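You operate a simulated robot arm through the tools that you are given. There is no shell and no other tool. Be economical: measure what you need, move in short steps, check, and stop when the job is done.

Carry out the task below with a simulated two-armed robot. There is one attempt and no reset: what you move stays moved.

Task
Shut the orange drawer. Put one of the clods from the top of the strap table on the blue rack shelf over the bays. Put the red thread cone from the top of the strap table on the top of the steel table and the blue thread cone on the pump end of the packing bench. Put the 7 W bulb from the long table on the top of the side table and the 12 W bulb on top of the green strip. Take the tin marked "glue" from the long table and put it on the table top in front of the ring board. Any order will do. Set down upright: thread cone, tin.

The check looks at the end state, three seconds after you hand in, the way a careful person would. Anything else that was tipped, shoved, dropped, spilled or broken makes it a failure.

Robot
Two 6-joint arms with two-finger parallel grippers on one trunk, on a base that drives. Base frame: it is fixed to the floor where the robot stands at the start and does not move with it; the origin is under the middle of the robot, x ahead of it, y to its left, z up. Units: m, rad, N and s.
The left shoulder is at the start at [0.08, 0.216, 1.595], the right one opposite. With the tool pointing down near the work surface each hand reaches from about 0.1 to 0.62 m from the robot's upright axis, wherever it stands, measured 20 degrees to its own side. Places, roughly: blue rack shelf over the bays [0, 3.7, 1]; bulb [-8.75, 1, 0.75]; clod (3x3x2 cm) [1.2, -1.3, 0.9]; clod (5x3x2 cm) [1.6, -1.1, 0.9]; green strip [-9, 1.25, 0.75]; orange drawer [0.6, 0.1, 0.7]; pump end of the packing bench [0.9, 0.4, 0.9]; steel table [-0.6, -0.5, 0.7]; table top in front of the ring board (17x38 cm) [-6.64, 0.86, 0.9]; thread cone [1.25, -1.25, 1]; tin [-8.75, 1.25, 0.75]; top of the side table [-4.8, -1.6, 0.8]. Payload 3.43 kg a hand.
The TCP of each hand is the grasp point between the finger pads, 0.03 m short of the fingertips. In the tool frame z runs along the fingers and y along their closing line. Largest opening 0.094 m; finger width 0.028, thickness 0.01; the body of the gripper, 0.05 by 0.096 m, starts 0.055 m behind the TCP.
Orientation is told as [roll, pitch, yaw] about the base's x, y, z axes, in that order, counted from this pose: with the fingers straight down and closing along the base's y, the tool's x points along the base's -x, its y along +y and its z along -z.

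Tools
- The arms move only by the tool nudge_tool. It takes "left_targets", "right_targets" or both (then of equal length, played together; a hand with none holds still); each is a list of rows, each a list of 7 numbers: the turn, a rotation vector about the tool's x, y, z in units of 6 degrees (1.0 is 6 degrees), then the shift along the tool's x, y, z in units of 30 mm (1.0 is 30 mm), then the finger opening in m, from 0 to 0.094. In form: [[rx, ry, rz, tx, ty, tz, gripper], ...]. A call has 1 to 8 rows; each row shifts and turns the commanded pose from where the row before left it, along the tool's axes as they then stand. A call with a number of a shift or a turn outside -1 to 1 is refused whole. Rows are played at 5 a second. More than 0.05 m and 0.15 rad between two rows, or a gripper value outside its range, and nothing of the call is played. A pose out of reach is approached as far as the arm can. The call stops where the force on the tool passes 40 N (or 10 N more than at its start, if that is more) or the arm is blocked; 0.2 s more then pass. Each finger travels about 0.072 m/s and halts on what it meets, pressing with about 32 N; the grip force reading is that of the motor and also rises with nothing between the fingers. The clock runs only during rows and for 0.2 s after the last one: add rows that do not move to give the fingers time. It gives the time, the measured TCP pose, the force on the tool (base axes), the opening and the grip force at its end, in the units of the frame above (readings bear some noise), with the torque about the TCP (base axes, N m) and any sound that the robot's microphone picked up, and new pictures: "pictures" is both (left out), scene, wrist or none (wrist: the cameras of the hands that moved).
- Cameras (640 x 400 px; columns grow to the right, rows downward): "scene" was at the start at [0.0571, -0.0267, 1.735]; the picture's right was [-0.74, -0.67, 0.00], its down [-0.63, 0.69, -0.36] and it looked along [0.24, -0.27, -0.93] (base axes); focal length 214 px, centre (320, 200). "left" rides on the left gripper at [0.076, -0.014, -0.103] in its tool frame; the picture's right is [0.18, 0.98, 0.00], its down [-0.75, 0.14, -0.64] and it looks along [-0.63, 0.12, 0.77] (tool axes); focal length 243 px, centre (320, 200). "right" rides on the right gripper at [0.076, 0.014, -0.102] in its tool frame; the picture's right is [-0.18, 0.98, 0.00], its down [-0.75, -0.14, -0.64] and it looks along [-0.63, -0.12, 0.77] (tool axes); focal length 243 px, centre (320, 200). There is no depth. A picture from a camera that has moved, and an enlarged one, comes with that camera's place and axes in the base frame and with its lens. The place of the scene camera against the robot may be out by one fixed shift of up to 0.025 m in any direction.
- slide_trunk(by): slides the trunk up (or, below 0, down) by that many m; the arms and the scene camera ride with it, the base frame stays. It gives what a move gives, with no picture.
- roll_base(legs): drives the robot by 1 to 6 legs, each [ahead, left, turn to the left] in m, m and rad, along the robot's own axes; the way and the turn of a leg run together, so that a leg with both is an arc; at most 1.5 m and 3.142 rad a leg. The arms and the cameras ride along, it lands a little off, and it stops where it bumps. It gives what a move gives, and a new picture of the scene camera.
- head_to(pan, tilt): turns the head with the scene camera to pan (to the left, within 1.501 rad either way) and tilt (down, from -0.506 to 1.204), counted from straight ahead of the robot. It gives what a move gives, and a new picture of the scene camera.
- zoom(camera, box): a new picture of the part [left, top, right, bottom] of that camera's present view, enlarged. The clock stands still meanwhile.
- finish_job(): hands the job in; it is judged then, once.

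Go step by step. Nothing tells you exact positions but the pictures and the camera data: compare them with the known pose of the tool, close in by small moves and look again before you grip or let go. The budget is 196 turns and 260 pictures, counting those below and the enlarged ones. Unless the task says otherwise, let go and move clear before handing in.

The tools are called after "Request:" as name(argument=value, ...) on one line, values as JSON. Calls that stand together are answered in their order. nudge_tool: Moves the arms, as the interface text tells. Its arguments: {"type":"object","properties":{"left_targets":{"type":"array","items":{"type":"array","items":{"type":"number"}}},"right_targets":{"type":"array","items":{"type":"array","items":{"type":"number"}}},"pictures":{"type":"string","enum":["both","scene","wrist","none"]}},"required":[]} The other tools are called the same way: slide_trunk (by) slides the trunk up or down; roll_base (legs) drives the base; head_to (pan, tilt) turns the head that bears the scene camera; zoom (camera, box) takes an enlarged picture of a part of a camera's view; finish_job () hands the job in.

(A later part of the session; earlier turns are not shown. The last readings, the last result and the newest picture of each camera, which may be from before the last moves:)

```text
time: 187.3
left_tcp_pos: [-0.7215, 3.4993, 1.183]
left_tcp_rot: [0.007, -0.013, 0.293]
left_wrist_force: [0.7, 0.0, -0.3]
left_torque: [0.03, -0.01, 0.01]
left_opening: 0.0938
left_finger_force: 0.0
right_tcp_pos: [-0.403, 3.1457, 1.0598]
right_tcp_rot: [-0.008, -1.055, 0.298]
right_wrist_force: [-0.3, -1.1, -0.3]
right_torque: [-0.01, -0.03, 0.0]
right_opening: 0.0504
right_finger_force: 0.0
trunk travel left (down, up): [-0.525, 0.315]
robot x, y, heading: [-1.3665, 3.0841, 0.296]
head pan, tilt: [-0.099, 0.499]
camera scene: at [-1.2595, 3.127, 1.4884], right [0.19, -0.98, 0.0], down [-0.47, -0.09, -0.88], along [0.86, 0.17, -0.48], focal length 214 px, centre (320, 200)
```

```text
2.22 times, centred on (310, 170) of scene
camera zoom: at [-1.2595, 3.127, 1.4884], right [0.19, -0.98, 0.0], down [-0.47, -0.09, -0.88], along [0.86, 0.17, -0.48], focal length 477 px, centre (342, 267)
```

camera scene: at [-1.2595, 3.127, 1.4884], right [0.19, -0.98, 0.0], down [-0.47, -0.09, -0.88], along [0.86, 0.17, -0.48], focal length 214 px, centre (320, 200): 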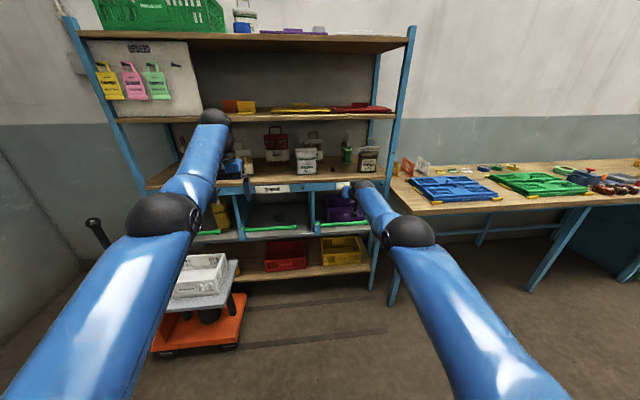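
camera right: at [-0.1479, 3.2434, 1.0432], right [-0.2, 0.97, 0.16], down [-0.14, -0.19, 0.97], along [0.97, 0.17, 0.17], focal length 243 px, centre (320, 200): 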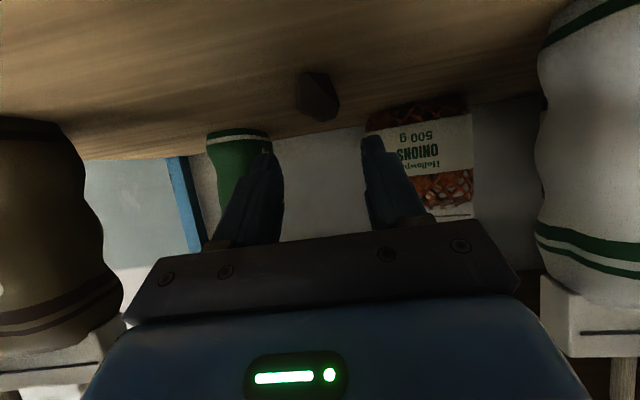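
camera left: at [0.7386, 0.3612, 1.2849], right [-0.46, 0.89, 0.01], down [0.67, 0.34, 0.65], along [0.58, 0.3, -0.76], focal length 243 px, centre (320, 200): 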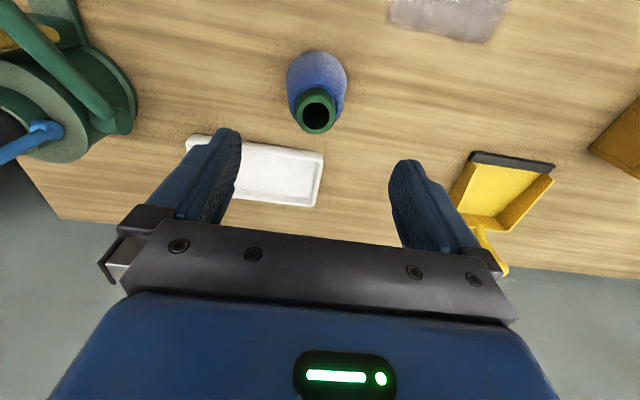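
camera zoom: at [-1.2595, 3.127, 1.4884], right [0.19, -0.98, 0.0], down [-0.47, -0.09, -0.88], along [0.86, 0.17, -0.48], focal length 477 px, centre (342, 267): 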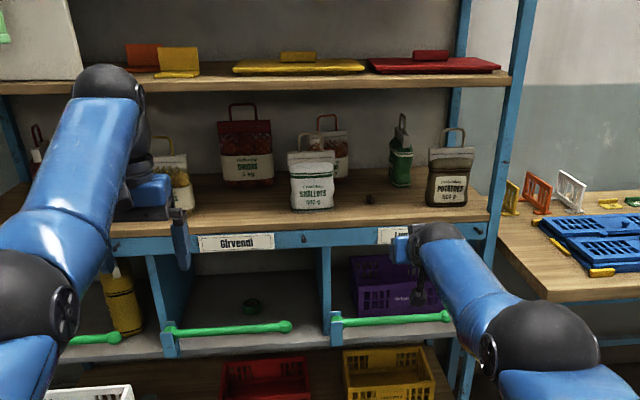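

The clod is safely on the shelf over the bays. Now untilt the right hand, turn toward the other end of the hall and survey the way.

Request:
nudge_tool(right_targets=[[0, 1, 0, 0, 0, -0.3, 0.05], [0, 1, 0, 0, 0, -0.3, 0.05], [0, 1, 0, 0, 0, -0.3, 0.05], [0, 1, 0, 0, 0, -0.3, 0.05], [0, 1, 0, 0, 0, -0.3, 0.05], [0, 1, 0, 0, 0, -0.3, 0.05], [0, 1, 0, 0, 0, -0.3, 0.05], [0, 1, 0, 0, 0, -0.3, 0.05]], pictures="none")

Request:
nudge_tool(right_targets=[[0, 1, 0, 0, 0, -0.5, 0.05], [0, 1, 0, 0, 0, -0.5, 0.05], [0, 0, 0, 0, 0, 0, 0.05]], pictures="none")

Request:
roll_base(legs=[[0, 0, 2.8]])

Request:
head_to(pan=0.2, tilt=0.25)

```text
time: 189.1
left_tcp_pos: [-0.7239, 3.4981, 1.1842]
left_tcp_rot: [0.008, -0.014, 0.294]
left_wrist_force: [-0.5, 0.1, 0.6]
left_torque: [-0.03, 0.0, -0.03]
left_opening: 0.0943
left_finger_force: 0.1
right_tcp_pos: [-0.4991, 3.117, 1.0937]
right_tcp_rot: [-0.004, -0.428, 0.293]
right_wrist_force: [0.1, -1.6, 0.5]
right_torque: [0.01, -0.01, 0.01]
right_opening: 0.0498
right_finger_force: 0.1
right hand out of reach, approached as far as the arm can: row 2, 3, 4, 5, 6, 7, 8
trunk travel left (down, up): [-0.525, 0.315]
robot x, y, heading: [-1.3686, 3.081, 0.295]
head pan, tilt: [-0.099, 0.499]
```

```text
time: 189.9
left_tcp_pos: [-0.7222, 3.4986, 1.1834]
left_tcp_rot: [0.006, -0.014, 0.293]
left_wrist_force: [-0.6, 0.5, 0.1]
left_torque: [0.0, -0.02, -0.01]
left_opening: 0.0942
left_finger_force: 0.0
right_tcp_pos: [-0.5294, 3.1075, 1.109]
right_tcp_rot: [-0.005, -0.27, 0.294]
right_wrist_force: [-0.3, 0.7, -0.5]
right_torque: [0.01, -0.02, 0.02]
right_opening: 0.05
right_finger_force: 0.1
right hand out of reach, approached as far as the arm can: row 1, 2
trunk travel left (down, up): [-0.525, 0.315]
robot x, y, heading: [-1.3708, 3.0833, 0.29]
head pan, tilt: [-0.099, 0.499]
```

```text
time: 196.8
left_tcp_pos: [-2.1239, 2.9507, 1.1836]
left_tcp_rot: [0.007, -0.013, 3.043]
left_wrist_force: [-0.3, -0.1, -0.1]
left_torque: [-0.01, -0.02, -0.06]
left_opening: 0.0943
left_finger_force: 0.1
right_tcp_pos: [-2.1533, 3.3865, 1.1095]
right_tcp_rot: [-0.003, -0.271, 3.04]
right_wrist_force: [-0.2, -0.6, 0.3]
right_torque: [0.01, 0.01, 0.0]
right_opening: 0.0499
right_finger_force: 0.1
trunk travel left (down, up): [-0.525, 0.315]
robot x, y, heading: [-1.3674, 3.0867, 3.044]
head pan, tilt: [-0.099, 0.499]
camera scene: at [-1.4993, 3.1208, 1.4887], right [0.19, 0.98, 0.0], down [0.47, -0.09, -0.88], along [-0.86, 0.17, -0.48], focal length 214 px, centre (320, 200)
```

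scene: 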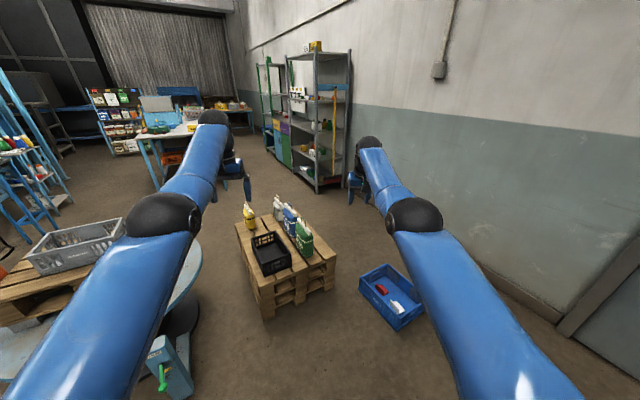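

```text
time: 197.6
left_tcp_pos: [-2.1236, 2.9503, 1.1829]
left_tcp_rot: [0.007, -0.014, 3.044]
left_wrist_force: [1.0, 0.5, 0.2]
left_torque: [-0.01, 0.0, -0.01]
left_opening: 0.0942
left_finger_force: 0.0
right_tcp_pos: [-2.1547, 3.3842, 1.1114]
right_tcp_rot: [-0.005, -0.271, 3.041]
right_wrist_force: [-0.3, 0.2, 0.3]
right_torque: [-0.01, 0.0, -0.02]
right_opening: 0.0501
right_finger_force: 0.1
trunk travel left (down, up): [-0.525, 0.315]
robot x, y, heading: [-1.3683, 3.0845, 3.041]
head pan, tilt: [0.201, 0.25]
camera scene: at [-1.503, 3.0932, 1.5117], right [-0.1, 0.99, 0.0], down [0.25, 0.03, -0.97], along [-0.96, -0.1, -0.25], focal length 214 px, centre (320, 200)
```

scene: 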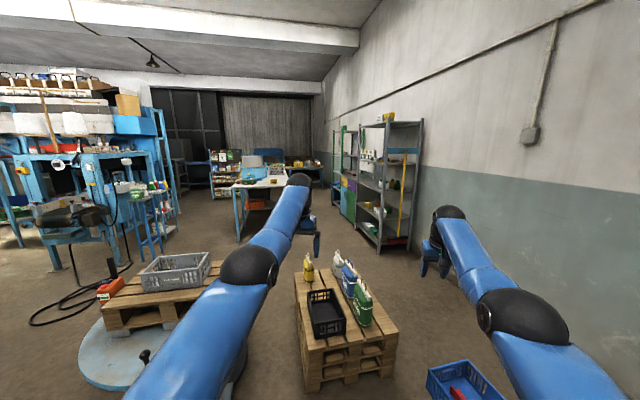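

The direct way is blocked by the spool table and pallet. I'll back up and slide along to about (-0.95, 0.6) to find a way south of the spool table.

Request:
roll_base(legs=[[-0.4, 0, 0], [0, 1.3, 0.05], [0, 1.2, 0.05]])

Request:
head_to(pan=0.1, tilt=0.3)

```text
time: 212.2
left_tcp_pos: [-1.8654, 0.2954, 1.1829]
left_tcp_rot: [0.006, -0.014, 3.116]
left_wrist_force: [0.2, 0.8, -0.1]
left_torque: [0.01, -0.01, -0.03]
left_opening: 0.0942
left_finger_force: 0.0
right_tcp_pos: [-1.9261, 0.7262, 1.1102]
right_tcp_rot: [-0.003, -0.27, 3.114]
right_wrist_force: [0.7, 0.7, -0.4]
right_torque: [0.0, -0.02, 0.0]
right_opening: 0.0502
right_finger_force: 0.0
trunk travel left (down, up): [-0.525, 0.315]
robot x, y, heading: [-1.1205, 0.4877, 3.119]
head pan, tilt: [0.201, 0.25]
camera scene: at [-1.255, 0.4849, 1.5118], right [-0.18, 0.98, 0.0], down [0.24, 0.04, -0.97], along [-0.95, -0.17, -0.25], focal length 214 px, centre (320, 200)
```

scene: 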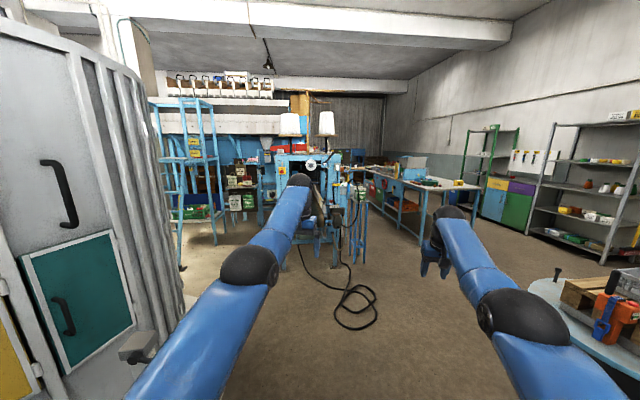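

```text
time: 212.8
left_tcp_pos: [-1.8648, 0.2953, 1.1832]
left_tcp_rot: [0.006, -0.014, 3.117]
left_wrist_force: [-0.1, 0.2, -0.5]
left_torque: [0.02, -0.01, 0.01]
left_opening: 0.094
left_finger_force: 0.2
right_tcp_pos: [-1.9258, 0.7274, 1.1105]
right_tcp_rot: [-0.006, -0.271, 3.115]
right_wrist_force: [-0.6, -0.1, -0.9]
right_torque: [-0.02, 0.02, 0.02]
right_opening: 0.0502
right_finger_force: 0.1
trunk travel left (down, up): [-0.525, 0.315]
robot x, y, heading: [-1.121, 0.4859, 3.12]
head pan, tilt: [0.099, 0.3]
camera scene: at [-1.2562, 0.4936, 1.5071], right [-0.08, 1.0, 0.0], down [0.29, 0.02, -0.96], along [-0.95, -0.07, -0.3], focal length 214 px, centre (320, 200)
```

scene: 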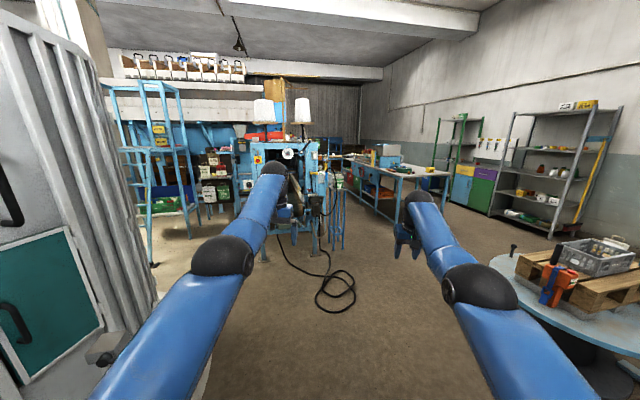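

I can see the way: between the floor cable (around (-3, 0.5)) and the spool table, then between the machine and the long feeder table. Drive to about (-2.2, 0.9) then check.

Request:
roll_base(legs=[[1.08, -0.4, 0.02]])

Request:
head_to(pan=0.0, tilt=0.6)

```text
time: 218.7
left_tcp_pos: [-2.9383, 0.6945, 1.1849]
left_tcp_rot: [0.008, -0.014, 3.135]
left_wrist_force: [0.4, 0.1, 0.3]
left_torque: [0.0, 0.0, -0.02]
left_opening: 0.094
left_finger_force: 0.1
right_tcp_pos: [-3.0081, 1.1253, 1.1107]
right_tcp_rot: [-0.004, -0.272, 3.134]
right_wrist_force: [-0.6, 0.3, 0.9]
right_torque: [0.0, 0.01, 0.02]
right_opening: 0.0498
right_finger_force: 0.0
trunk travel left (down, up): [-0.525, 0.315]
robot x, y, heading: [-2.1993, 0.8954, 3.136]
head pan, tilt: [0.099, 0.3]
camera scene: at [-2.3331, 0.9028, 1.5071], right [-0.09, 1.0, 0.0], down [0.29, 0.03, -0.96], along [-0.95, -0.09, -0.3], focal length 214 px, centre (320, 200)
```

scene: 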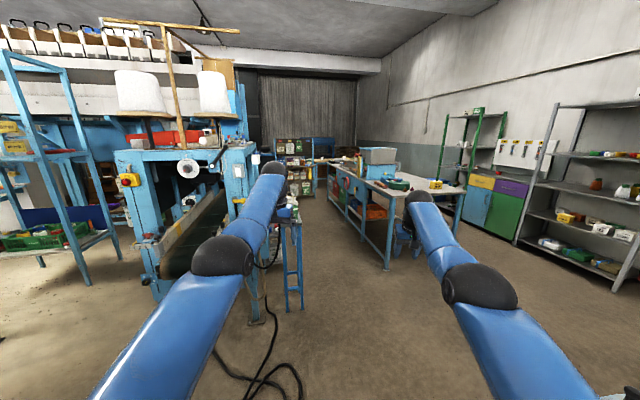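

```text
time: 219.5
left_tcp_pos: [-2.9395, 0.6947, 1.1835]
left_tcp_rot: [0.006, -0.015, 3.132]
left_wrist_force: [-0.2, 0.8, 0.7]
left_torque: [0.0, 0.03, -0.03]
left_opening: 0.0941
left_finger_force: 0.0
right_tcp_pos: [-3.0083, 1.1254, 1.1089]
right_tcp_rot: [-0.005, -0.269, 3.132]
right_wrist_force: [-0.3, -0.4, -0.3]
right_torque: [0.02, -0.01, 0.0]
right_opening: 0.05
right_finger_force: 0.2
trunk travel left (down, up): [-0.525, 0.315]
robot x, y, heading: [-2.1993, 0.8993, 3.135]
head pan, tilt: [0.0, 0.6]
camera scene: at [-2.3295, 0.9124, 1.4796], right [0.01, 1.0, 0.0], down [0.56, 0.0, -0.83], along [-0.83, 0.01, -0.56], focal length 214 px, centre (320, 200)
```

scene: 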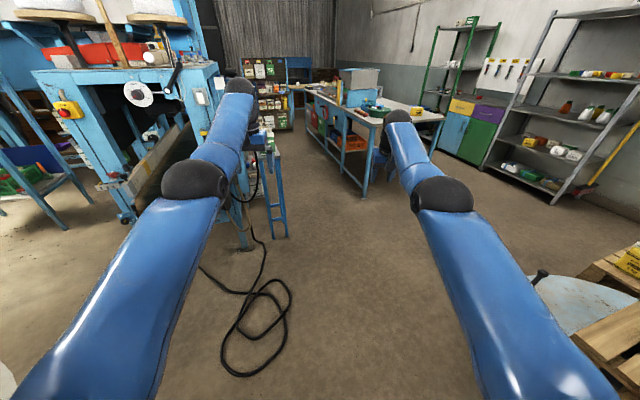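

The corridor is wider than thought: between the stand (y≈0.6) and the table leg (y≈1.5). Drive through at y≈1.08.

Request:
roll_base(legs=[[0.7, -0.19, 0.006], [1.2, 0, 0]])

Request:
head_to(pan=0.0, tilt=0.5)

```text
time: 229.1
left_tcp_pos: [-4.8294, 0.9078, 1.1847]
left_tcp_rot: [0.007, -0.013, 3.121]
left_wrist_force: [-0.2, -0.4, 0.1]
left_torque: [-0.03, 0.04, 0.03]
left_opening: 0.0943
left_finger_force: 0.1
right_tcp_pos: [-4.892, 1.3404, 1.1107]
right_tcp_rot: [-0.005, -0.272, 3.119]
right_wrist_force: [1.2, 0.6, 0.1]
right_torque: [-0.02, 0.01, -0.02]
right_opening: 0.05
right_finger_force: 0.1
trunk travel left (down, up): [-0.525, 0.315]
robot x, y, heading: [-4.0895, 1.1028, 3.126]
head pan, tilt: [0.0, 0.6]
camera scene: at [-4.2165, 1.1177, 1.4797], right [0.02, 1.0, 0.0], down [0.56, -0.01, -0.83], along [-0.83, 0.02, -0.56], focal length 214 px, centre (320, 200)
```

scene: 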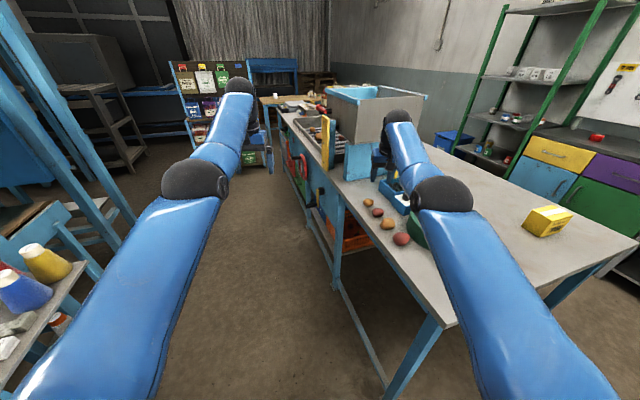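

```text
time: 229.8
left_tcp_pos: [-4.8303, 0.9094, 1.1846]
left_tcp_rot: [0.007, -0.015, 3.121]
left_wrist_force: [0.4, 0.2, 0.4]
left_torque: [0.06, -0.01, -0.03]
left_opening: 0.0941
left_finger_force: 0.0
right_tcp_pos: [-4.8925, 1.3399, 1.1109]
right_tcp_rot: [-0.005, -0.27, 3.119]
right_wrist_force: [0.0, -0.1, -0.5]
right_torque: [-0.03, -0.02, -0.04]
right_opening: 0.0499
right_finger_force: 0.0
trunk travel left (down, up): [-0.525, 0.315]
robot x, y, heading: [-4.0921, 1.1014, 3.121]
head pan, tilt: [0.0, 0.499]
camera scene: at [-4.2197, 1.1178, 1.4886], right [0.02, 1.0, 0.0], down [0.48, -0.01, -0.88], along [-0.88, 0.02, -0.48], focal length 214 px, centre (320, 200)
```

scene: 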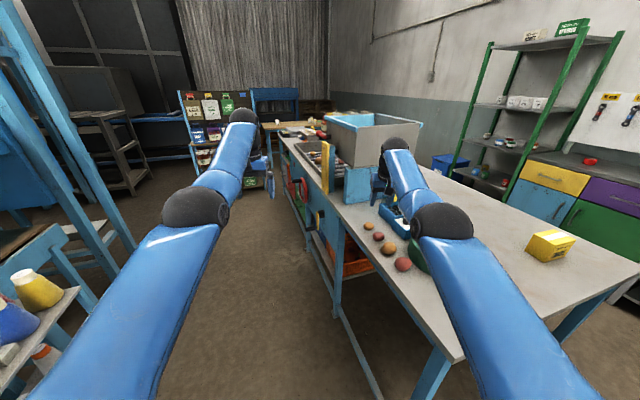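

The long table's front edge runs obliquely toward (-6.75, 0.77), where the ring-board end should be. I'll align with it and drive along, 0.6 m off the edge.

Request:
roll_base(legs=[[0, 0, 0.31], [1.0, 0.14, 0], [0.8, 0, 0]])

Request:
head_to(pan=-0.3, tilt=0.5)

```text
time: 239.9
left_tcp_pos: [-6.4117, 0.0142, 1.1841]
left_tcp_rot: [0.008, -0.015, -2.829]
left_wrist_force: [0.1, -0.1, -0.1]
left_torque: [0.01, 0.04, 0.0]
left_opening: 0.094
left_finger_force: 0.2
right_tcp_pos: [-6.6116, 0.4011, 1.1118]
right_tcp_rot: [-0.005, -0.273, -2.829]
right_wrist_force: [-0.5, -0.4, -0.1]
right_torque: [-0.01, 0.0, -0.01]
right_opening: 0.05
right_finger_force: 0.0
trunk travel left (down, up): [-0.525, 0.315]
robot x, y, heading: [-5.7772, 0.4389, -2.827]
head pan, tilt: [0.0, 0.499]
camera scene: at [-5.8994, 0.4166, 1.4888], right [-0.31, 0.95, 0.0], down [0.45, 0.15, -0.88], along [-0.84, -0.27, -0.48], focal length 214 px, centre (320, 200)
```

scene: 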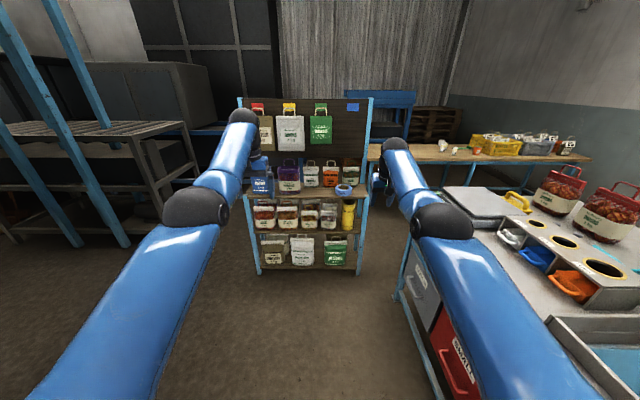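

```text
time: 240.7
left_tcp_pos: [-6.4126, 0.0143, 1.1827]
left_tcp_rot: [0.006, -0.014, -2.829]
left_wrist_force: [0.8, -1.0, -0.4]
left_torque: [0.02, 0.05, -0.01]
left_opening: 0.0939
left_finger_force: 0.1
right_tcp_pos: [-6.6143, 0.4005, 1.1097]
right_tcp_rot: [-0.004, -0.271, -2.83]
right_wrist_force: [-1.2, -0.8, 0.4]
right_torque: [-0.02, 0.0, 0.0]
right_opening: 0.0498
right_finger_force: 0.0
trunk travel left (down, up): [-0.525, 0.315]
robot x, y, heading: [-5.7745, 0.4408, -2.83]
head pan, tilt: [-0.3, 0.499]
camera scene: at [-5.9052, 0.4429, 1.4886], right [-0.02, 1.0, 0.0], down [0.48, 0.01, -0.88], along [-0.88, -0.01, -0.48], focal length 214 px, centre (320, 200)
```

scene: 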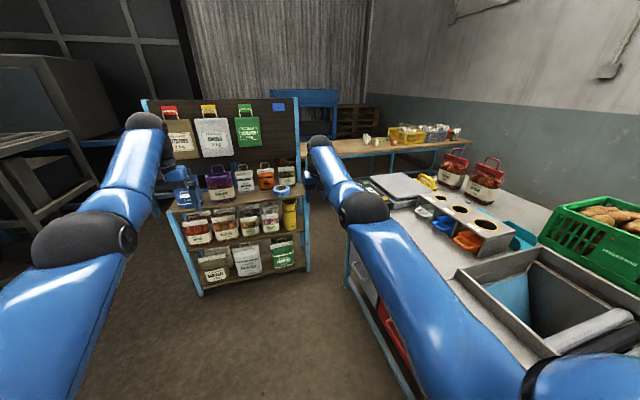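

The ring board's front area is around (-6.64, 0.86), free. The long table with the bulbs is beyond at x≈-8.75. I need a way around the display rack; look left of it.

Request:
head_to(pan=0.45, tilt=0.45)

```text
time: 241.8
left_tcp_pos: [-6.4107, 0.0145, 1.1831]
left_tcp_rot: [0.006, -0.014, -2.829]
left_wrist_force: [-0.4, 0.2, 0.2]
left_torque: [0.04, 0.01, 0.0]
left_opening: 0.0938
left_finger_force: 0.1
right_tcp_pos: [-6.6131, 0.401, 1.1101]
right_tcp_rot: [-0.005, -0.271, -2.828]
right_wrist_force: [-0.9, -0.5, -0.5]
right_torque: [-0.03, -0.01, -0.01]
right_opening: 0.05
right_finger_force: 0.0
trunk travel left (down, up): [-0.525, 0.315]
robot x, y, heading: [-5.7758, 0.4384, -2.829]
head pan, tilt: [0.45, 0.45]
camera scene: at [-5.8802, 0.3807, 1.4931], right [-0.69, 0.72, 0.0], down [0.31, 0.3, -0.9], along [-0.65, -0.62, -0.44], focal length 214 px, centre (320, 200)
```

scene: 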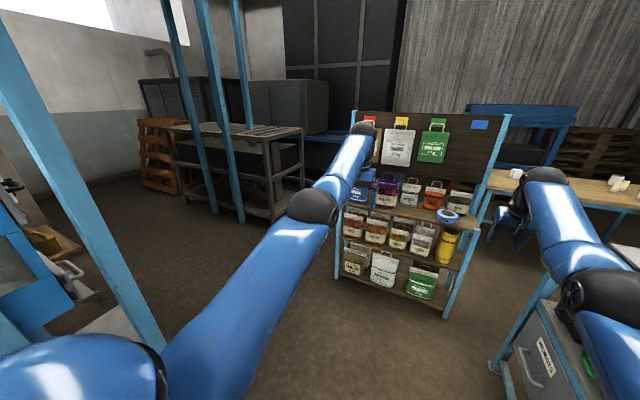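

There's a 1.2 m gap left of the display rack. I'll turn into it: rotate left, shift left, go ahead, watching the blue posts on the left.

Request:
roll_base(legs=[[0, 0, 0.47], [0, 0.43, 0], [1.5, 0, 0]])

Request:
head_to(pan=-0.6, tilt=0.4)

```text
time: 246.5
left_tcp_pos: [-5.8524, -0.5437, 1.1823]
left_tcp_rot: [0.002, -0.009, -2.356]
left_wrist_force: [-7.3, 4.1, 0.7]
left_torque: [0.02, 0.01, -0.2]
left_opening: 0.0894
left_finger_force: 0.2
right_tcp_pos: [-6.2059, -0.2982, 1.1098]
right_tcp_rot: [-0.004, -0.272, -2.346]
right_wrist_force: [-0.7, 0.1, -0.7]
right_torque: [-0.02, 0.0, -0.02]
right_opening: 0.0499
right_finger_force: 0.0
trunk travel left (down, up): [-0.525, 0.315]
robot x, y, heading: [-5.4784, 0.1243, -2.349]
head pan, tilt: [0.45, 0.45]
stopped in leg 3: the force on the tool passed its limit at 43 N (the readings are from after the stop); the commanded pose is now the measured one
camera scene: at [-5.5417, 0.0293, 1.4931], right [-0.95, 0.32, 0.0], down [0.14, 0.41, -0.9], along [-0.29, -0.85, -0.44], focal length 214 px, centre (320, 200)
```

scene: 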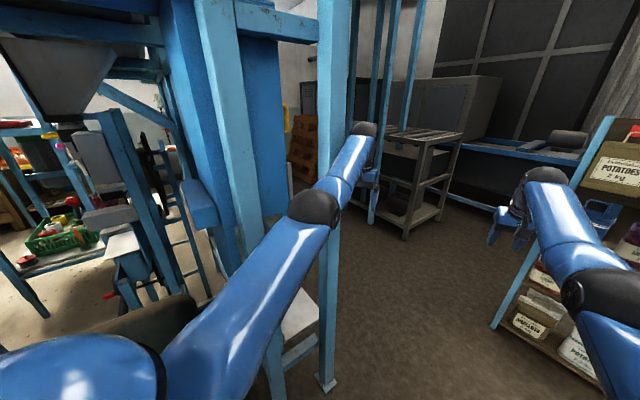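

```text
time: 247.8
left_tcp_pos: [-5.8501, -0.5448, 1.1821]
left_tcp_rot: [0.005, -0.008, -2.353]
left_wrist_force: [-9.5, 8.5, -1.9]
left_torque: [0.1, 0.08, -0.16]
left_opening: 0.0874
left_finger_force: 0.1
right_tcp_pos: [-6.2058, -0.2995, 1.1089]
right_tcp_rot: [-0.002, -0.27, -2.347]
right_wrist_force: [0.4, 0.6, 0.3]
right_torque: [-0.01, 0.0, 0.0]
right_opening: 0.0499
right_finger_force: 0.0
trunk travel left (down, up): [-0.525, 0.315]
robot x, y, heading: [-5.4766, 0.1212, -2.341]
head pan, tilt: [-0.6, 0.4]
camera scene: at [-5.6046, 0.0987, 1.4976], right [-0.2, 0.98, 0.0], down [0.38, 0.08, -0.92], along [-0.9, -0.18, -0.39], focal length 214 px, centre (320, 200)
```

scene: 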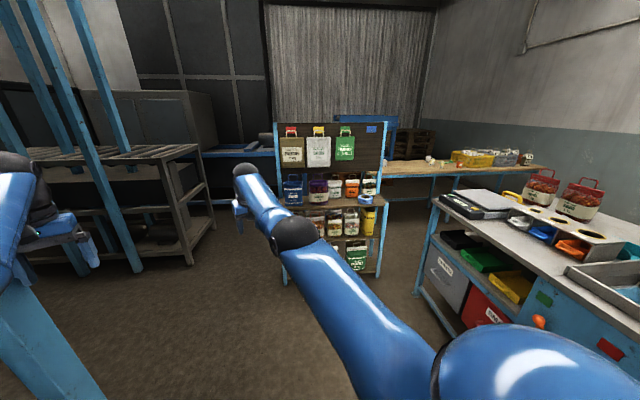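

The left fingers touched the blue machine post at about (-5.8, -0.57). Move away to the right, advance, and re-approach the gap more squarely.

Request:
roll_base(legs=[[0, -0.3, 0], [0.38, -0.2, 0], [0, 0, 0.44]])

Request:
head_to(pan=0.0, tilt=0.6)

```text
time: 253.4
left_tcp_pos: [-6.1591, -0.5611, 1.1823]
left_tcp_rot: [0.004, -0.009, -1.926]
left_wrist_force: [-0.5, 0.1, 0.8]
left_torque: [0.02, -0.02, -0.01]
left_opening: 0.0941
left_finger_force: 0.0
right_tcp_pos: [-6.5857, -0.4843, 1.1109]
right_tcp_rot: [-0.004, -0.272, -1.919]
right_wrist_force: [-0.4, -0.1, -0.3]
right_torque: [-0.01, 0.01, -0.01]
right_opening: 0.05
right_finger_force: 0.0
trunk travel left (down, up): [-0.525, 0.315]
robot x, y, heading: [-6.098, 0.2014, -1.918]
head pan, tilt: [-0.6, 0.4]
camera scene: at [-6.1964, 0.1338, 1.4978], right [-0.58, 0.81, 0.0], down [0.32, 0.23, -0.92], along [-0.75, -0.54, -0.39], focal length 214 px, centre (320, 200)
```

scene: 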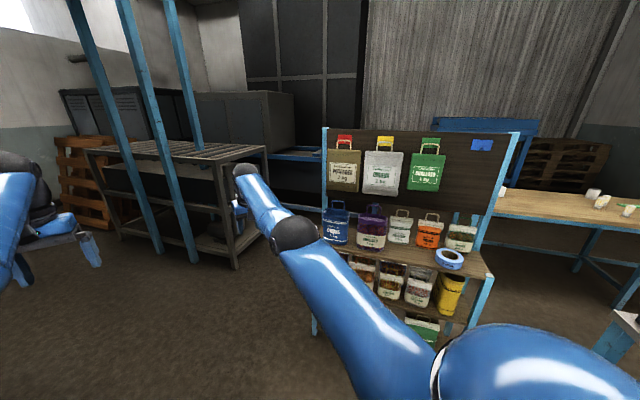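

```text
time: 254.4
left_tcp_pos: [-6.1584, -0.5599, 1.1824]
left_tcp_rot: [0.001, -0.01, -1.923]
left_wrist_force: [-0.5, -0.5, 0.1]
left_torque: [0.04, 0.0, -0.03]
left_opening: 0.0938
left_finger_force: 0.1
right_tcp_pos: [-6.5834, -0.4836, 1.1111]
right_tcp_rot: [-0.004, -0.271, -1.92]
right_wrist_force: [0.4, -0.3, -0.2]
right_torque: [0.03, 0.05, -0.01]
right_opening: 0.0501
right_finger_force: 0.2
trunk travel left (down, up): [-0.525, 0.315]
robot x, y, heading: [-6.0987, 0.2043, -1.916]
head pan, tilt: [0.0, 0.6]
camera scene: at [-6.1507, 0.1045, 1.4796], right [-0.94, 0.34, 0.0], down [0.19, 0.53, -0.82], along [-0.28, -0.78, -0.57], focal length 214 px, centre (320, 200)
```

scene: 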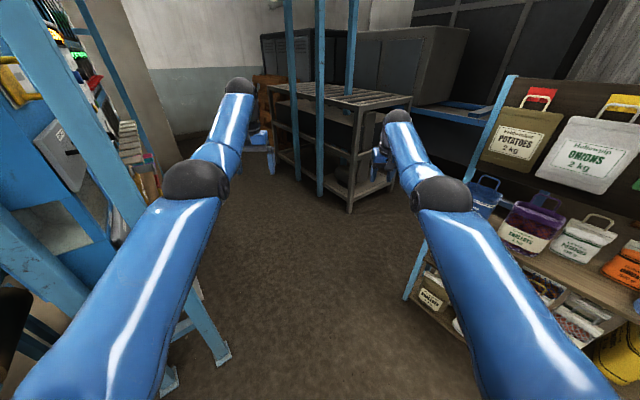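

Clear. Drive 1.22 m ahead through the gap, then turn right to face -x.

Request:
roll_base(legs=[[1.22, 0, 0], [0, 0, -1.22]])

Request:
head_to(pan=-0.5, tilt=0.5)

```text
time: 260.5
left_tcp_pos: [-6.5973, -1.6926, 1.1833]
left_tcp_rot: [0.002, -0.009, -1.946]
left_wrist_force: [0.3, 0.5, -0.4]
left_torque: [-0.03, 0.03, -0.02]
left_opening: 0.0943
left_finger_force: 0.0
right_tcp_pos: [-7.0176, -1.6032, 1.1086]
right_tcp_rot: [-0.001, -0.255, -1.941]
right_wrist_force: [9.6, 5.5, 2.6]
right_torque: [-0.01, 0.16, -0.21]
right_opening: 0.046
right_finger_force: 0.1
trunk travel left (down, up): [-0.525, 0.315]
robot x, y, heading: [-6.5255, -0.9343, -1.938]
head pan, tilt: [0.0, 0.6]
stopped in leg 1: the force on the tool passed its limit at 46 N (the readings are from after the stop); the commanded pose is now the measured one
camera scene: at [-6.5746, -1.027, 1.4799], right [-0.93, 0.36, 0.0], down [0.2, 0.53, -0.83], along [-0.3, -0.77, -0.56], focal length 214 px, centre (320, 200)
```

scene: 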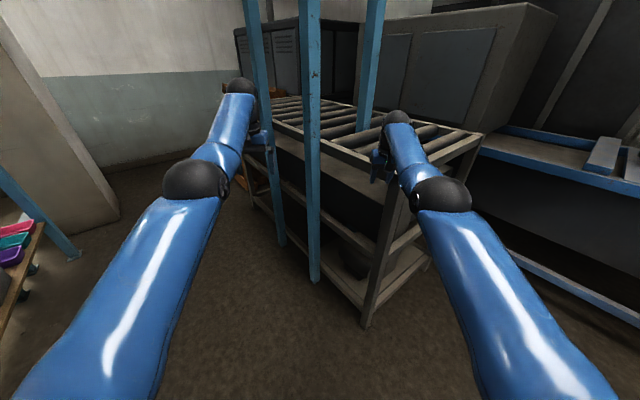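

```text
time: 261.4
left_tcp_pos: [-6.5984, -1.6923, 1.1845]
left_tcp_rot: [0.001, -0.01, -1.947]
left_wrist_force: [0.6, 0.3, -0.4]
left_torque: [-0.02, 0.0, 0.03]
left_opening: 0.0941
left_finger_force: 0.1
right_tcp_pos: [-7.017, -1.6039, 1.1068]
right_tcp_rot: [-0.003, -0.255, -1.941]
right_wrist_force: [12.4, 5.9, 4.4]
right_torque: [0.03, 0.16, -0.2]
right_opening: 0.0449
right_finger_force: 0.0
trunk travel left (down, up): [-0.525, 0.315]
robot x, y, heading: [-6.521, -0.9365, -1.942]
head pan, tilt: [-0.499, 0.499]
camera scene: at [-6.6111, -1.0037, 1.489], right [-0.65, 0.76, 0.0], down [0.36, 0.31, -0.88], along [-0.67, -0.57, -0.48], focal length 214 px, centre (320, 200)
```

scene: 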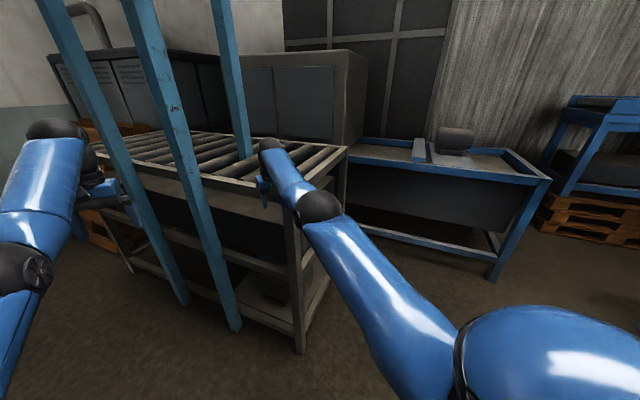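

The right hand touched the roller-conveyor's rim (about z 1.1). Back off, raise the trunk 0.15 m, then advance a little and turn right.

Request:
roll_base(legs=[[-0.1, 0, 0]])

Request:
slide_trunk(by=0.15)

Request:
roll_base(legs=[[0.19, 0, 0], [0, 0, -1.2]])

```text
time: 262.6
left_tcp_pos: [-6.566, -1.6051, 1.1795]
left_tcp_rot: [0.003, -0.003, -1.947]
left_wrist_force: [-0.5, -0.4, 0.4]
left_torque: [0.02, -0.02, 0.03]
left_opening: 0.0938
left_finger_force: 0.1
right_tcp_pos: [-6.987, -1.517, 1.1025]
right_tcp_rot: [-0.004, -0.249, -1.942]
right_wrist_force: [-0.5, -0.7, 0.6]
right_torque: [0.05, -0.01, -0.01]
right_opening: 0.0498
right_finger_force: 0.1
trunk travel left (down, up): [-0.525, 0.315]
robot x, y, heading: [-6.4882, -0.8413, -1.944]
head pan, tilt: [-0.499, 0.499]
camera scene: at [-6.5812, -0.9177, 1.4881], right [-0.65, 0.76, 0.0], down [0.37, 0.31, -0.88], along [-0.67, -0.57, -0.48], focal length 214 px, centre (320, 200)
```

scene: 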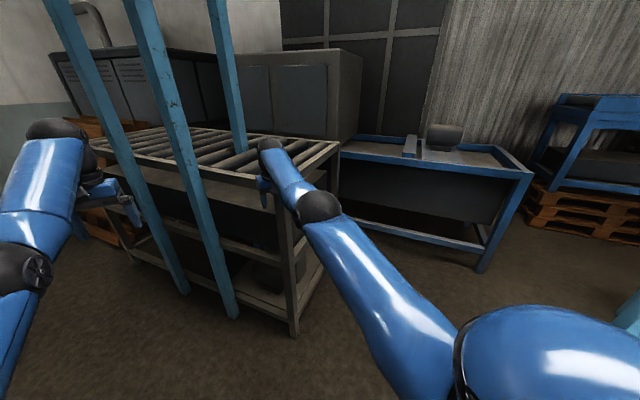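

```text
time: 264.3
left_tcp_pos: [-6.5644, -1.6022, 1.3317]
left_tcp_rot: [0.004, -0.006, -1.946]
left_wrist_force: [-0.1, 0.6, 0.3]
left_torque: [-0.02, 0.0, 0.0]
left_opening: 0.0939
left_finger_force: 0.1
right_tcp_pos: [-6.984, -1.5138, 1.2545]
right_tcp_rot: [-0.002, -0.251, -1.944]
right_wrist_force: [0.5, 0.7, 0.4]
right_torque: [-0.03, -0.04, -0.02]
right_opening: 0.0501
right_finger_force: 0.1
trunk travel left (down, up): [-0.675, 0.165]
robot x, y, heading: [-6.4872, -0.8429, -1.937]
head pan, tilt: [-0.499, 0.499]
```

```text
time: 268.9
left_tcp_pos: [-7.2938, -1.2346, 1.3321]
left_tcp_rot: [0.001, -0.007, -3.137]
left_wrist_force: [0.2, -0.5, 0.6]
left_torque: [0.01, -0.06, -0.02]
left_opening: 0.0937
left_finger_force: 0.0
right_tcp_pos: [-7.3674, -0.8117, 1.2545]
right_tcp_rot: [-0.001, -0.254, -3.135]
right_wrist_force: [0.2, -0.6, -0.4]
right_torque: [0.0, 0.01, -0.01]
right_opening: 0.0502
right_finger_force: 0.0
trunk travel left (down, up): [-0.675, 0.165]
robot x, y, heading: [-6.5543, -1.0272, -3.132]
head pan, tilt: [-0.499, 0.499]
camera scene: at [-6.6803, -0.9677, 1.6387], right [0.47, 0.88, 0.0], down [0.42, -0.22, -0.88], along [-0.78, 0.41, -0.48], focal length 214 px, centre (320, 200)
```

scene: 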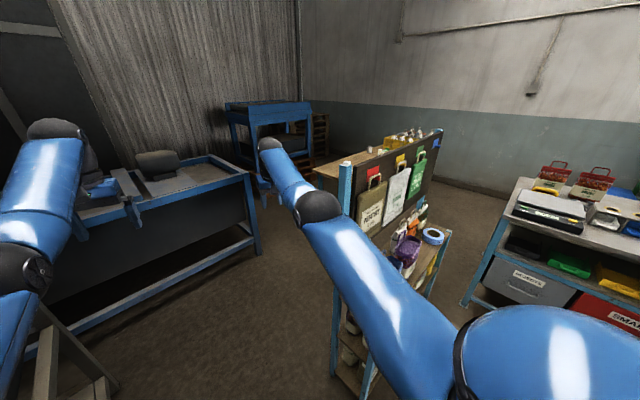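

Now facing -x with a clear aisle behind the display rack. Drive ahead to x≈-7.85, then strafe right toward the long table.

Request:
roll_base(legs=[[1.28, 0, -0.01], [0, -1.0, 0]])

Request:
head_to(pan=-0.5, tilt=0.7)

```text
time: 280.1
left_tcp_pos: [-8.5849, -0.2258, 1.3314]
left_tcp_rot: [0.003, -0.007, 3.127]
left_wrist_force: [-0.3, 0.6, 0.0]
left_torque: [0.02, 0.01, 0.04]
left_opening: 0.0941
left_finger_force: 0.0
right_tcp_pos: [-8.651, 0.199, 1.2553]
right_tcp_rot: [-0.001, -0.253, 3.133]
right_wrist_force: [-0.2, -1.0, 0.1]
right_torque: [0.0, -0.01, 0.02]
right_opening: 0.0498
right_finger_force: 0.1
trunk travel left (down, up): [-0.675, 0.165]
robot x, y, heading: [-7.8458, -0.025, 3.132]
head pan, tilt: [-0.499, 0.499]
camera scene: at [-7.967, 0.0311, 1.6387], right [0.49, 0.87, 0.0], down [0.42, -0.23, -0.88], along [-0.77, 0.43, -0.48], focal length 214 px, centre (320, 200)
```

scene: 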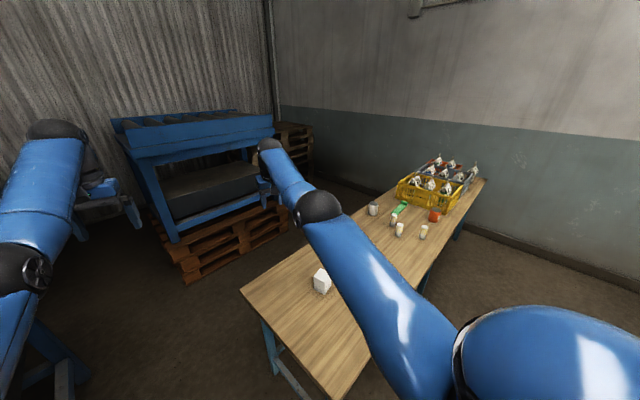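

```text
time: 280.9
left_tcp_pos: [-8.5848, -0.223, 1.3321]
left_tcp_rot: [0.004, -0.008, 3.13]
left_wrist_force: [-0.4, -0.2, -0.1]
left_torque: [-0.01, -0.03, -0.02]
left_opening: 0.0938
left_finger_force: 0.0
right_tcp_pos: [-8.6499, 0.1991, 1.2548]
right_tcp_rot: [-0.001, -0.251, 3.133]
right_wrist_force: [0.5, 0.5, 0.1]
right_torque: [-0.01, 0.02, 0.03]
right_opening: 0.0501
right_finger_force: 0.1
trunk travel left (down, up): [-0.675, 0.165]
robot x, y, heading: [-7.8449, -0.0266, 3.138]
head pan, tilt: [-0.499, 0.7]
camera scene: at [-7.9619, 0.0293, 1.621], right [0.48, 0.87, 0.0], down [0.56, -0.31, -0.77], along [-0.67, 0.37, -0.64], focal length 214 px, centre (320, 200)
```

scene: 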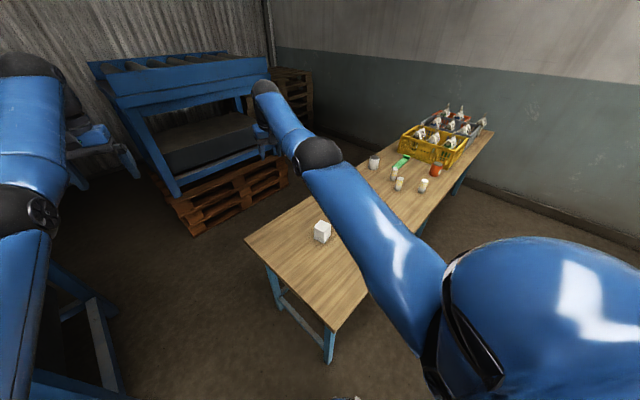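

The long table (yawed 0.29) carries small bulbs, a tin, a green strip and crates. Zoom in to identify.

Request:
zoom(camera="scene", box=[350, 130, 470, 205])

```text
5.33 times, centred on (410, 168) of scene
camera zoom: at [-7.9619, 0.0293, 1.621], right [0.48, 0.87, 0.0], down [0.56, -0.31, -0.77], along [-0.67, 0.37, -0.64], focal length 1144 px, centre (-160, 373)
```

zoom: 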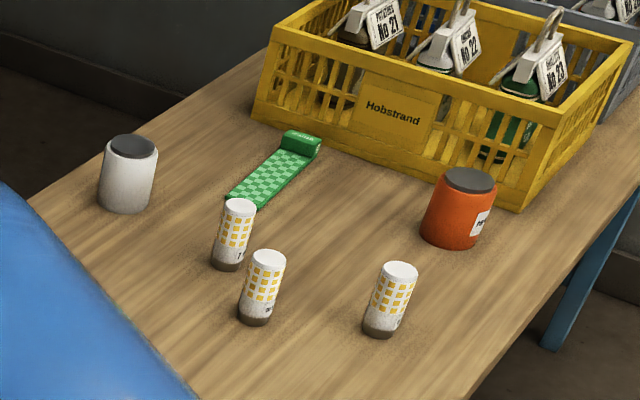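

Three bulbs near (-8.82,1.09), (-8.72,1.04), (-8.62,1.16); a white tin at (-9.01,1.07), an orange tin at (-8.71,1.39); the green strip at (-8.98,1.33). I'll square up to the table in front of them, to read the labels.

Request:
roll_base(legs=[[-0.1, 0, 0.29], [0, -1.35, 0]])

Request:
head_to(pan=0.0, tilt=0.85)

Request:
zoom(camera="scene", box=[240, 100, 420, 220])

```text
time: 282.9
left_tcp_pos: [-8.4552, -0.3848, 1.2577]
left_tcp_rot: [0.006, -0.096, -2.946]
left_wrist_force: [-1.7, 1.1, -0.5]
left_torque: [-0.08, -0.14, -0.03]
left_opening: 0.0943
left_finger_force: 0.1
right_tcp_pos: [-8.5508, 0.0258, 1.2303]
right_tcp_rot: [-0.001, -0.065, -2.939]
right_wrist_force: [1.2, 0.2, -0.1]
right_torque: [-0.15, 0.0, 0.04]
right_opening: 0.05
right_finger_force: 0.0
trunk travel left (down, up): [-0.675, 0.165]
robot x, y, heading: [-7.7568, -0.0316, -2.938]
head pan, tilt: [-0.499, 0.7]
stopped in leg 2: the robot was blocked; the commanded pose is now the measured one
camera scene: at [-7.8858, -0.004, 1.6183], right [0.29, 0.96, 0.0], down [0.62, -0.19, -0.76], along [-0.73, 0.22, -0.65], focal length 214 px, centre (320, 200)
```

scene: 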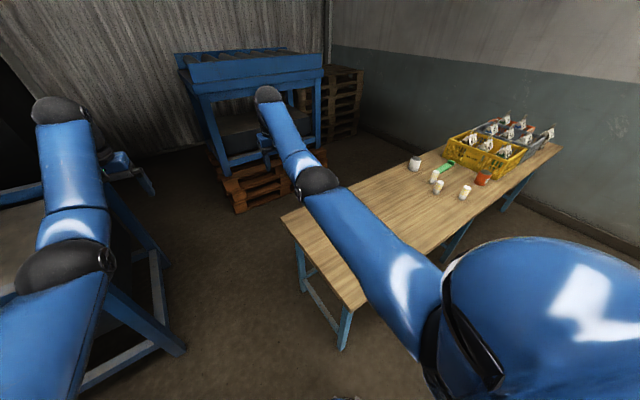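

```text
time: 283.9
left_tcp_pos: [-8.4677, -0.3831, 1.3045]
left_tcp_rot: [0.004, -0.162, -2.961]
left_wrist_force: [-0.9, 0.1, -0.1]
left_torque: [0.04, -0.03, 0.02]
left_opening: 0.0941
left_finger_force: 0.2
right_tcp_pos: [-8.5695, 0.0281, 1.2807]
right_tcp_rot: [-0.002, -0.198, -2.955]
right_wrist_force: [-1.3, -1.5, 0.3]
right_torque: [0.04, -0.13, -0.02]
right_opening: 0.05
right_finger_force: 0.0
trunk travel left (down, up): [-0.675, 0.165]
robot x, y, heading: [-7.7531, -0.0429, -2.958]
head pan, tilt: [0.0, 0.85]
camera scene: at [-7.8856, -0.0515, 1.6078], right [-0.19, 0.98, 0.0], down [0.74, 0.14, -0.65], along [-0.64, -0.12, -0.76], focal length 214 px, centre (320, 200)
```

scene: 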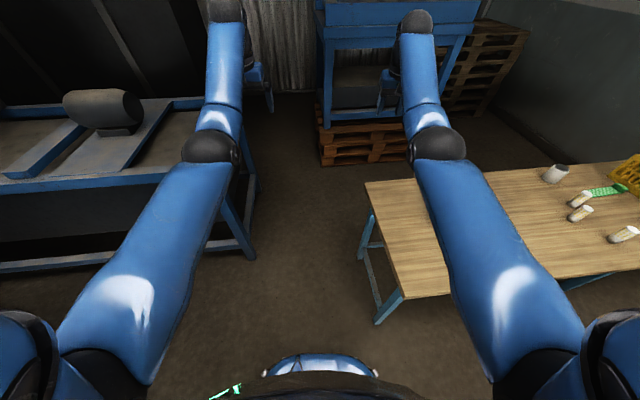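

```text
3.33 times, centred on (330, 160) of scene
camera zoom: at [-7.8856, -0.0515, 1.6078], right [-0.19, 0.98, 0.0], down [0.74, 0.14, -0.65], along [-0.64, -0.12, -0.76], focal length 715 px, centre (287, 333)
```

zoom: 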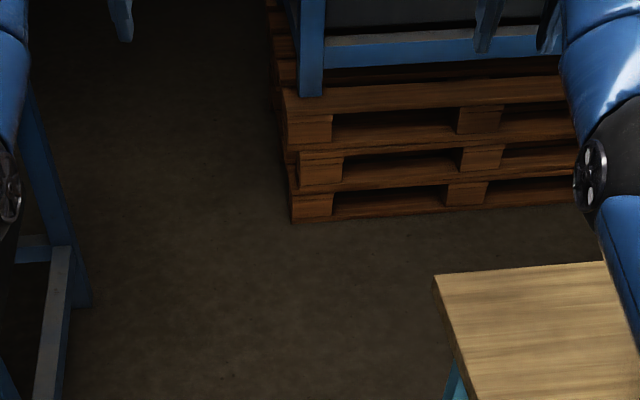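

The base was blocked to its right, perhaps by the display rack's back corner. Look to the right and down.

Request:
head_to(pan=-1.5, tilt=0.8)

```text
time: 285.5
left_tcp_pos: [-8.4478, -0.3853, 1.3026]
left_tcp_rot: [0.003, -0.081, -2.934]
left_wrist_force: [-0.6, -0.3, 0.0]
left_torque: [0.0, 0.02, 0.01]
left_opening: 0.0939
left_finger_force: 0.1
right_tcp_pos: [-8.5732, 0.0189, 1.2786]
right_tcp_rot: [-0.001, -0.2, -2.927]
right_wrist_force: [0.4, 0.6, -0.2]
right_torque: [0.0, 0.05, -0.01]
right_opening: 0.0502
right_finger_force: 0.0
trunk travel left (down, up): [-0.675, 0.165]
robot x, y, heading: [-7.7606, -0.0301, -2.927]
head pan, tilt: [-1.499, 0.799]
camera scene: at [-7.8226, 0.0554, 1.6129], right [0.96, 0.28, 0.0], down [0.2, -0.69, -0.7], along [-0.2, 0.67, -0.72], focal length 214 px, centre (320, 200)
```

scene: 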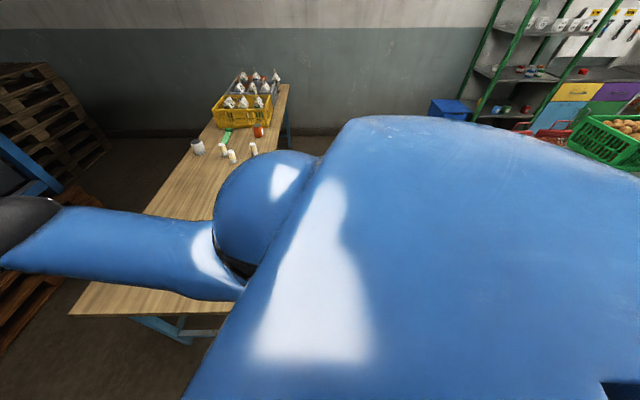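

Not visible from here. I'll ease left away from contact, move 5 cm ahead, align to the table, and try again to the right.

Request:
roll_base(legs=[[0.02, 0.1, 0], [0.04, 0, 0.075]])

Request:
roll_base(legs=[[0, -0.5, 0]])

```text
time: 287.1
left_tcp_pos: [-8.44, -0.5409, 1.309]
left_tcp_rot: [0.007, -0.09, -2.856]
left_wrist_force: [1.1, 1.1, 1.1]
left_torque: [-0.06, 0.06, 0.01]
left_opening: 0.094
left_finger_force: 0.0
right_tcp_pos: [-8.5976, -0.1467, 1.2829]
right_tcp_rot: [0.003, -0.203, -2.85]
right_wrist_force: [0.9, -0.2, -1.2]
right_torque: [-0.01, 0.09, 0.01]
right_opening: 0.05
right_finger_force: 0.1
trunk travel left (down, up): [-0.675, 0.165]
robot x, y, heading: [-7.7887, -0.1337, -2.852]
head pan, tilt: [-1.499, 0.799]
camera scene: at [-7.8482, -0.0501, 1.613], right [0.93, 0.36, -0.01], down [0.25, -0.67, -0.7], along [-0.25, 0.65, -0.72], focal length 214 px, centre (320, 200)
```

scene: 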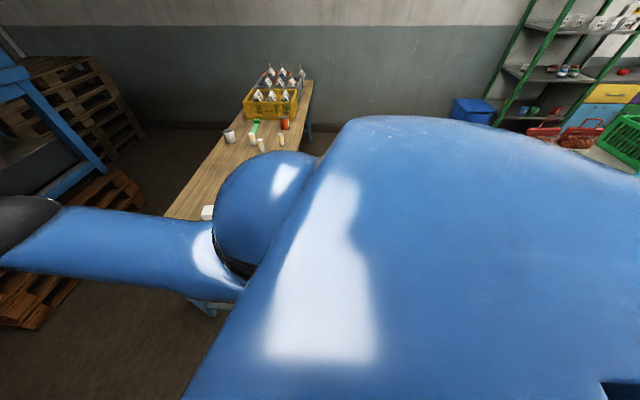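

```text
time: 290.1
left_tcp_pos: [-8.5943, -0.0626, 1.3009]
left_tcp_rot: [0.003, -0.084, -2.863]
left_wrist_force: [0.4, -0.5, -0.5]
left_torque: [0.03, 0.02, 0.01]
left_opening: 0.094
left_finger_force: 0.1
right_tcp_pos: [-8.7494, 0.3317, 1.278]
right_tcp_rot: [-0.003, -0.197, -2.856]
right_wrist_force: [0.4, -0.4, 0.0]
right_torque: [0.0, 0.0, 0.0]
right_opening: 0.05
right_finger_force: 0.0
trunk travel left (down, up): [-0.675, 0.165]
robot x, y, heading: [-7.9349, 0.3427, -2.849]
head pan, tilt: [-1.499, 0.799]
camera scene: at [-8.001, 0.4237, 1.6129], right [0.94, 0.35, 0.0], down [0.25, -0.67, -0.7], along [-0.25, 0.65, -0.72], focal length 214 px, centre (320, 200)
```

scene: 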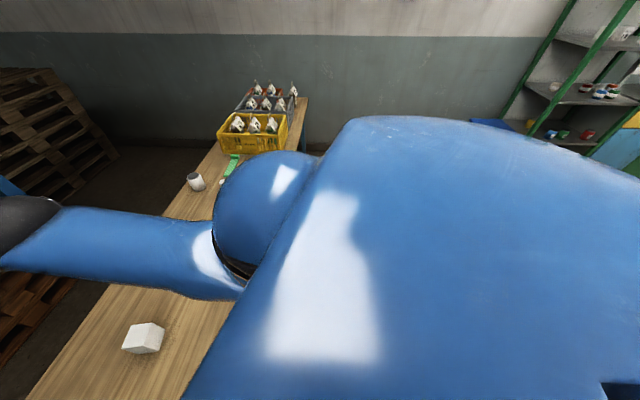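

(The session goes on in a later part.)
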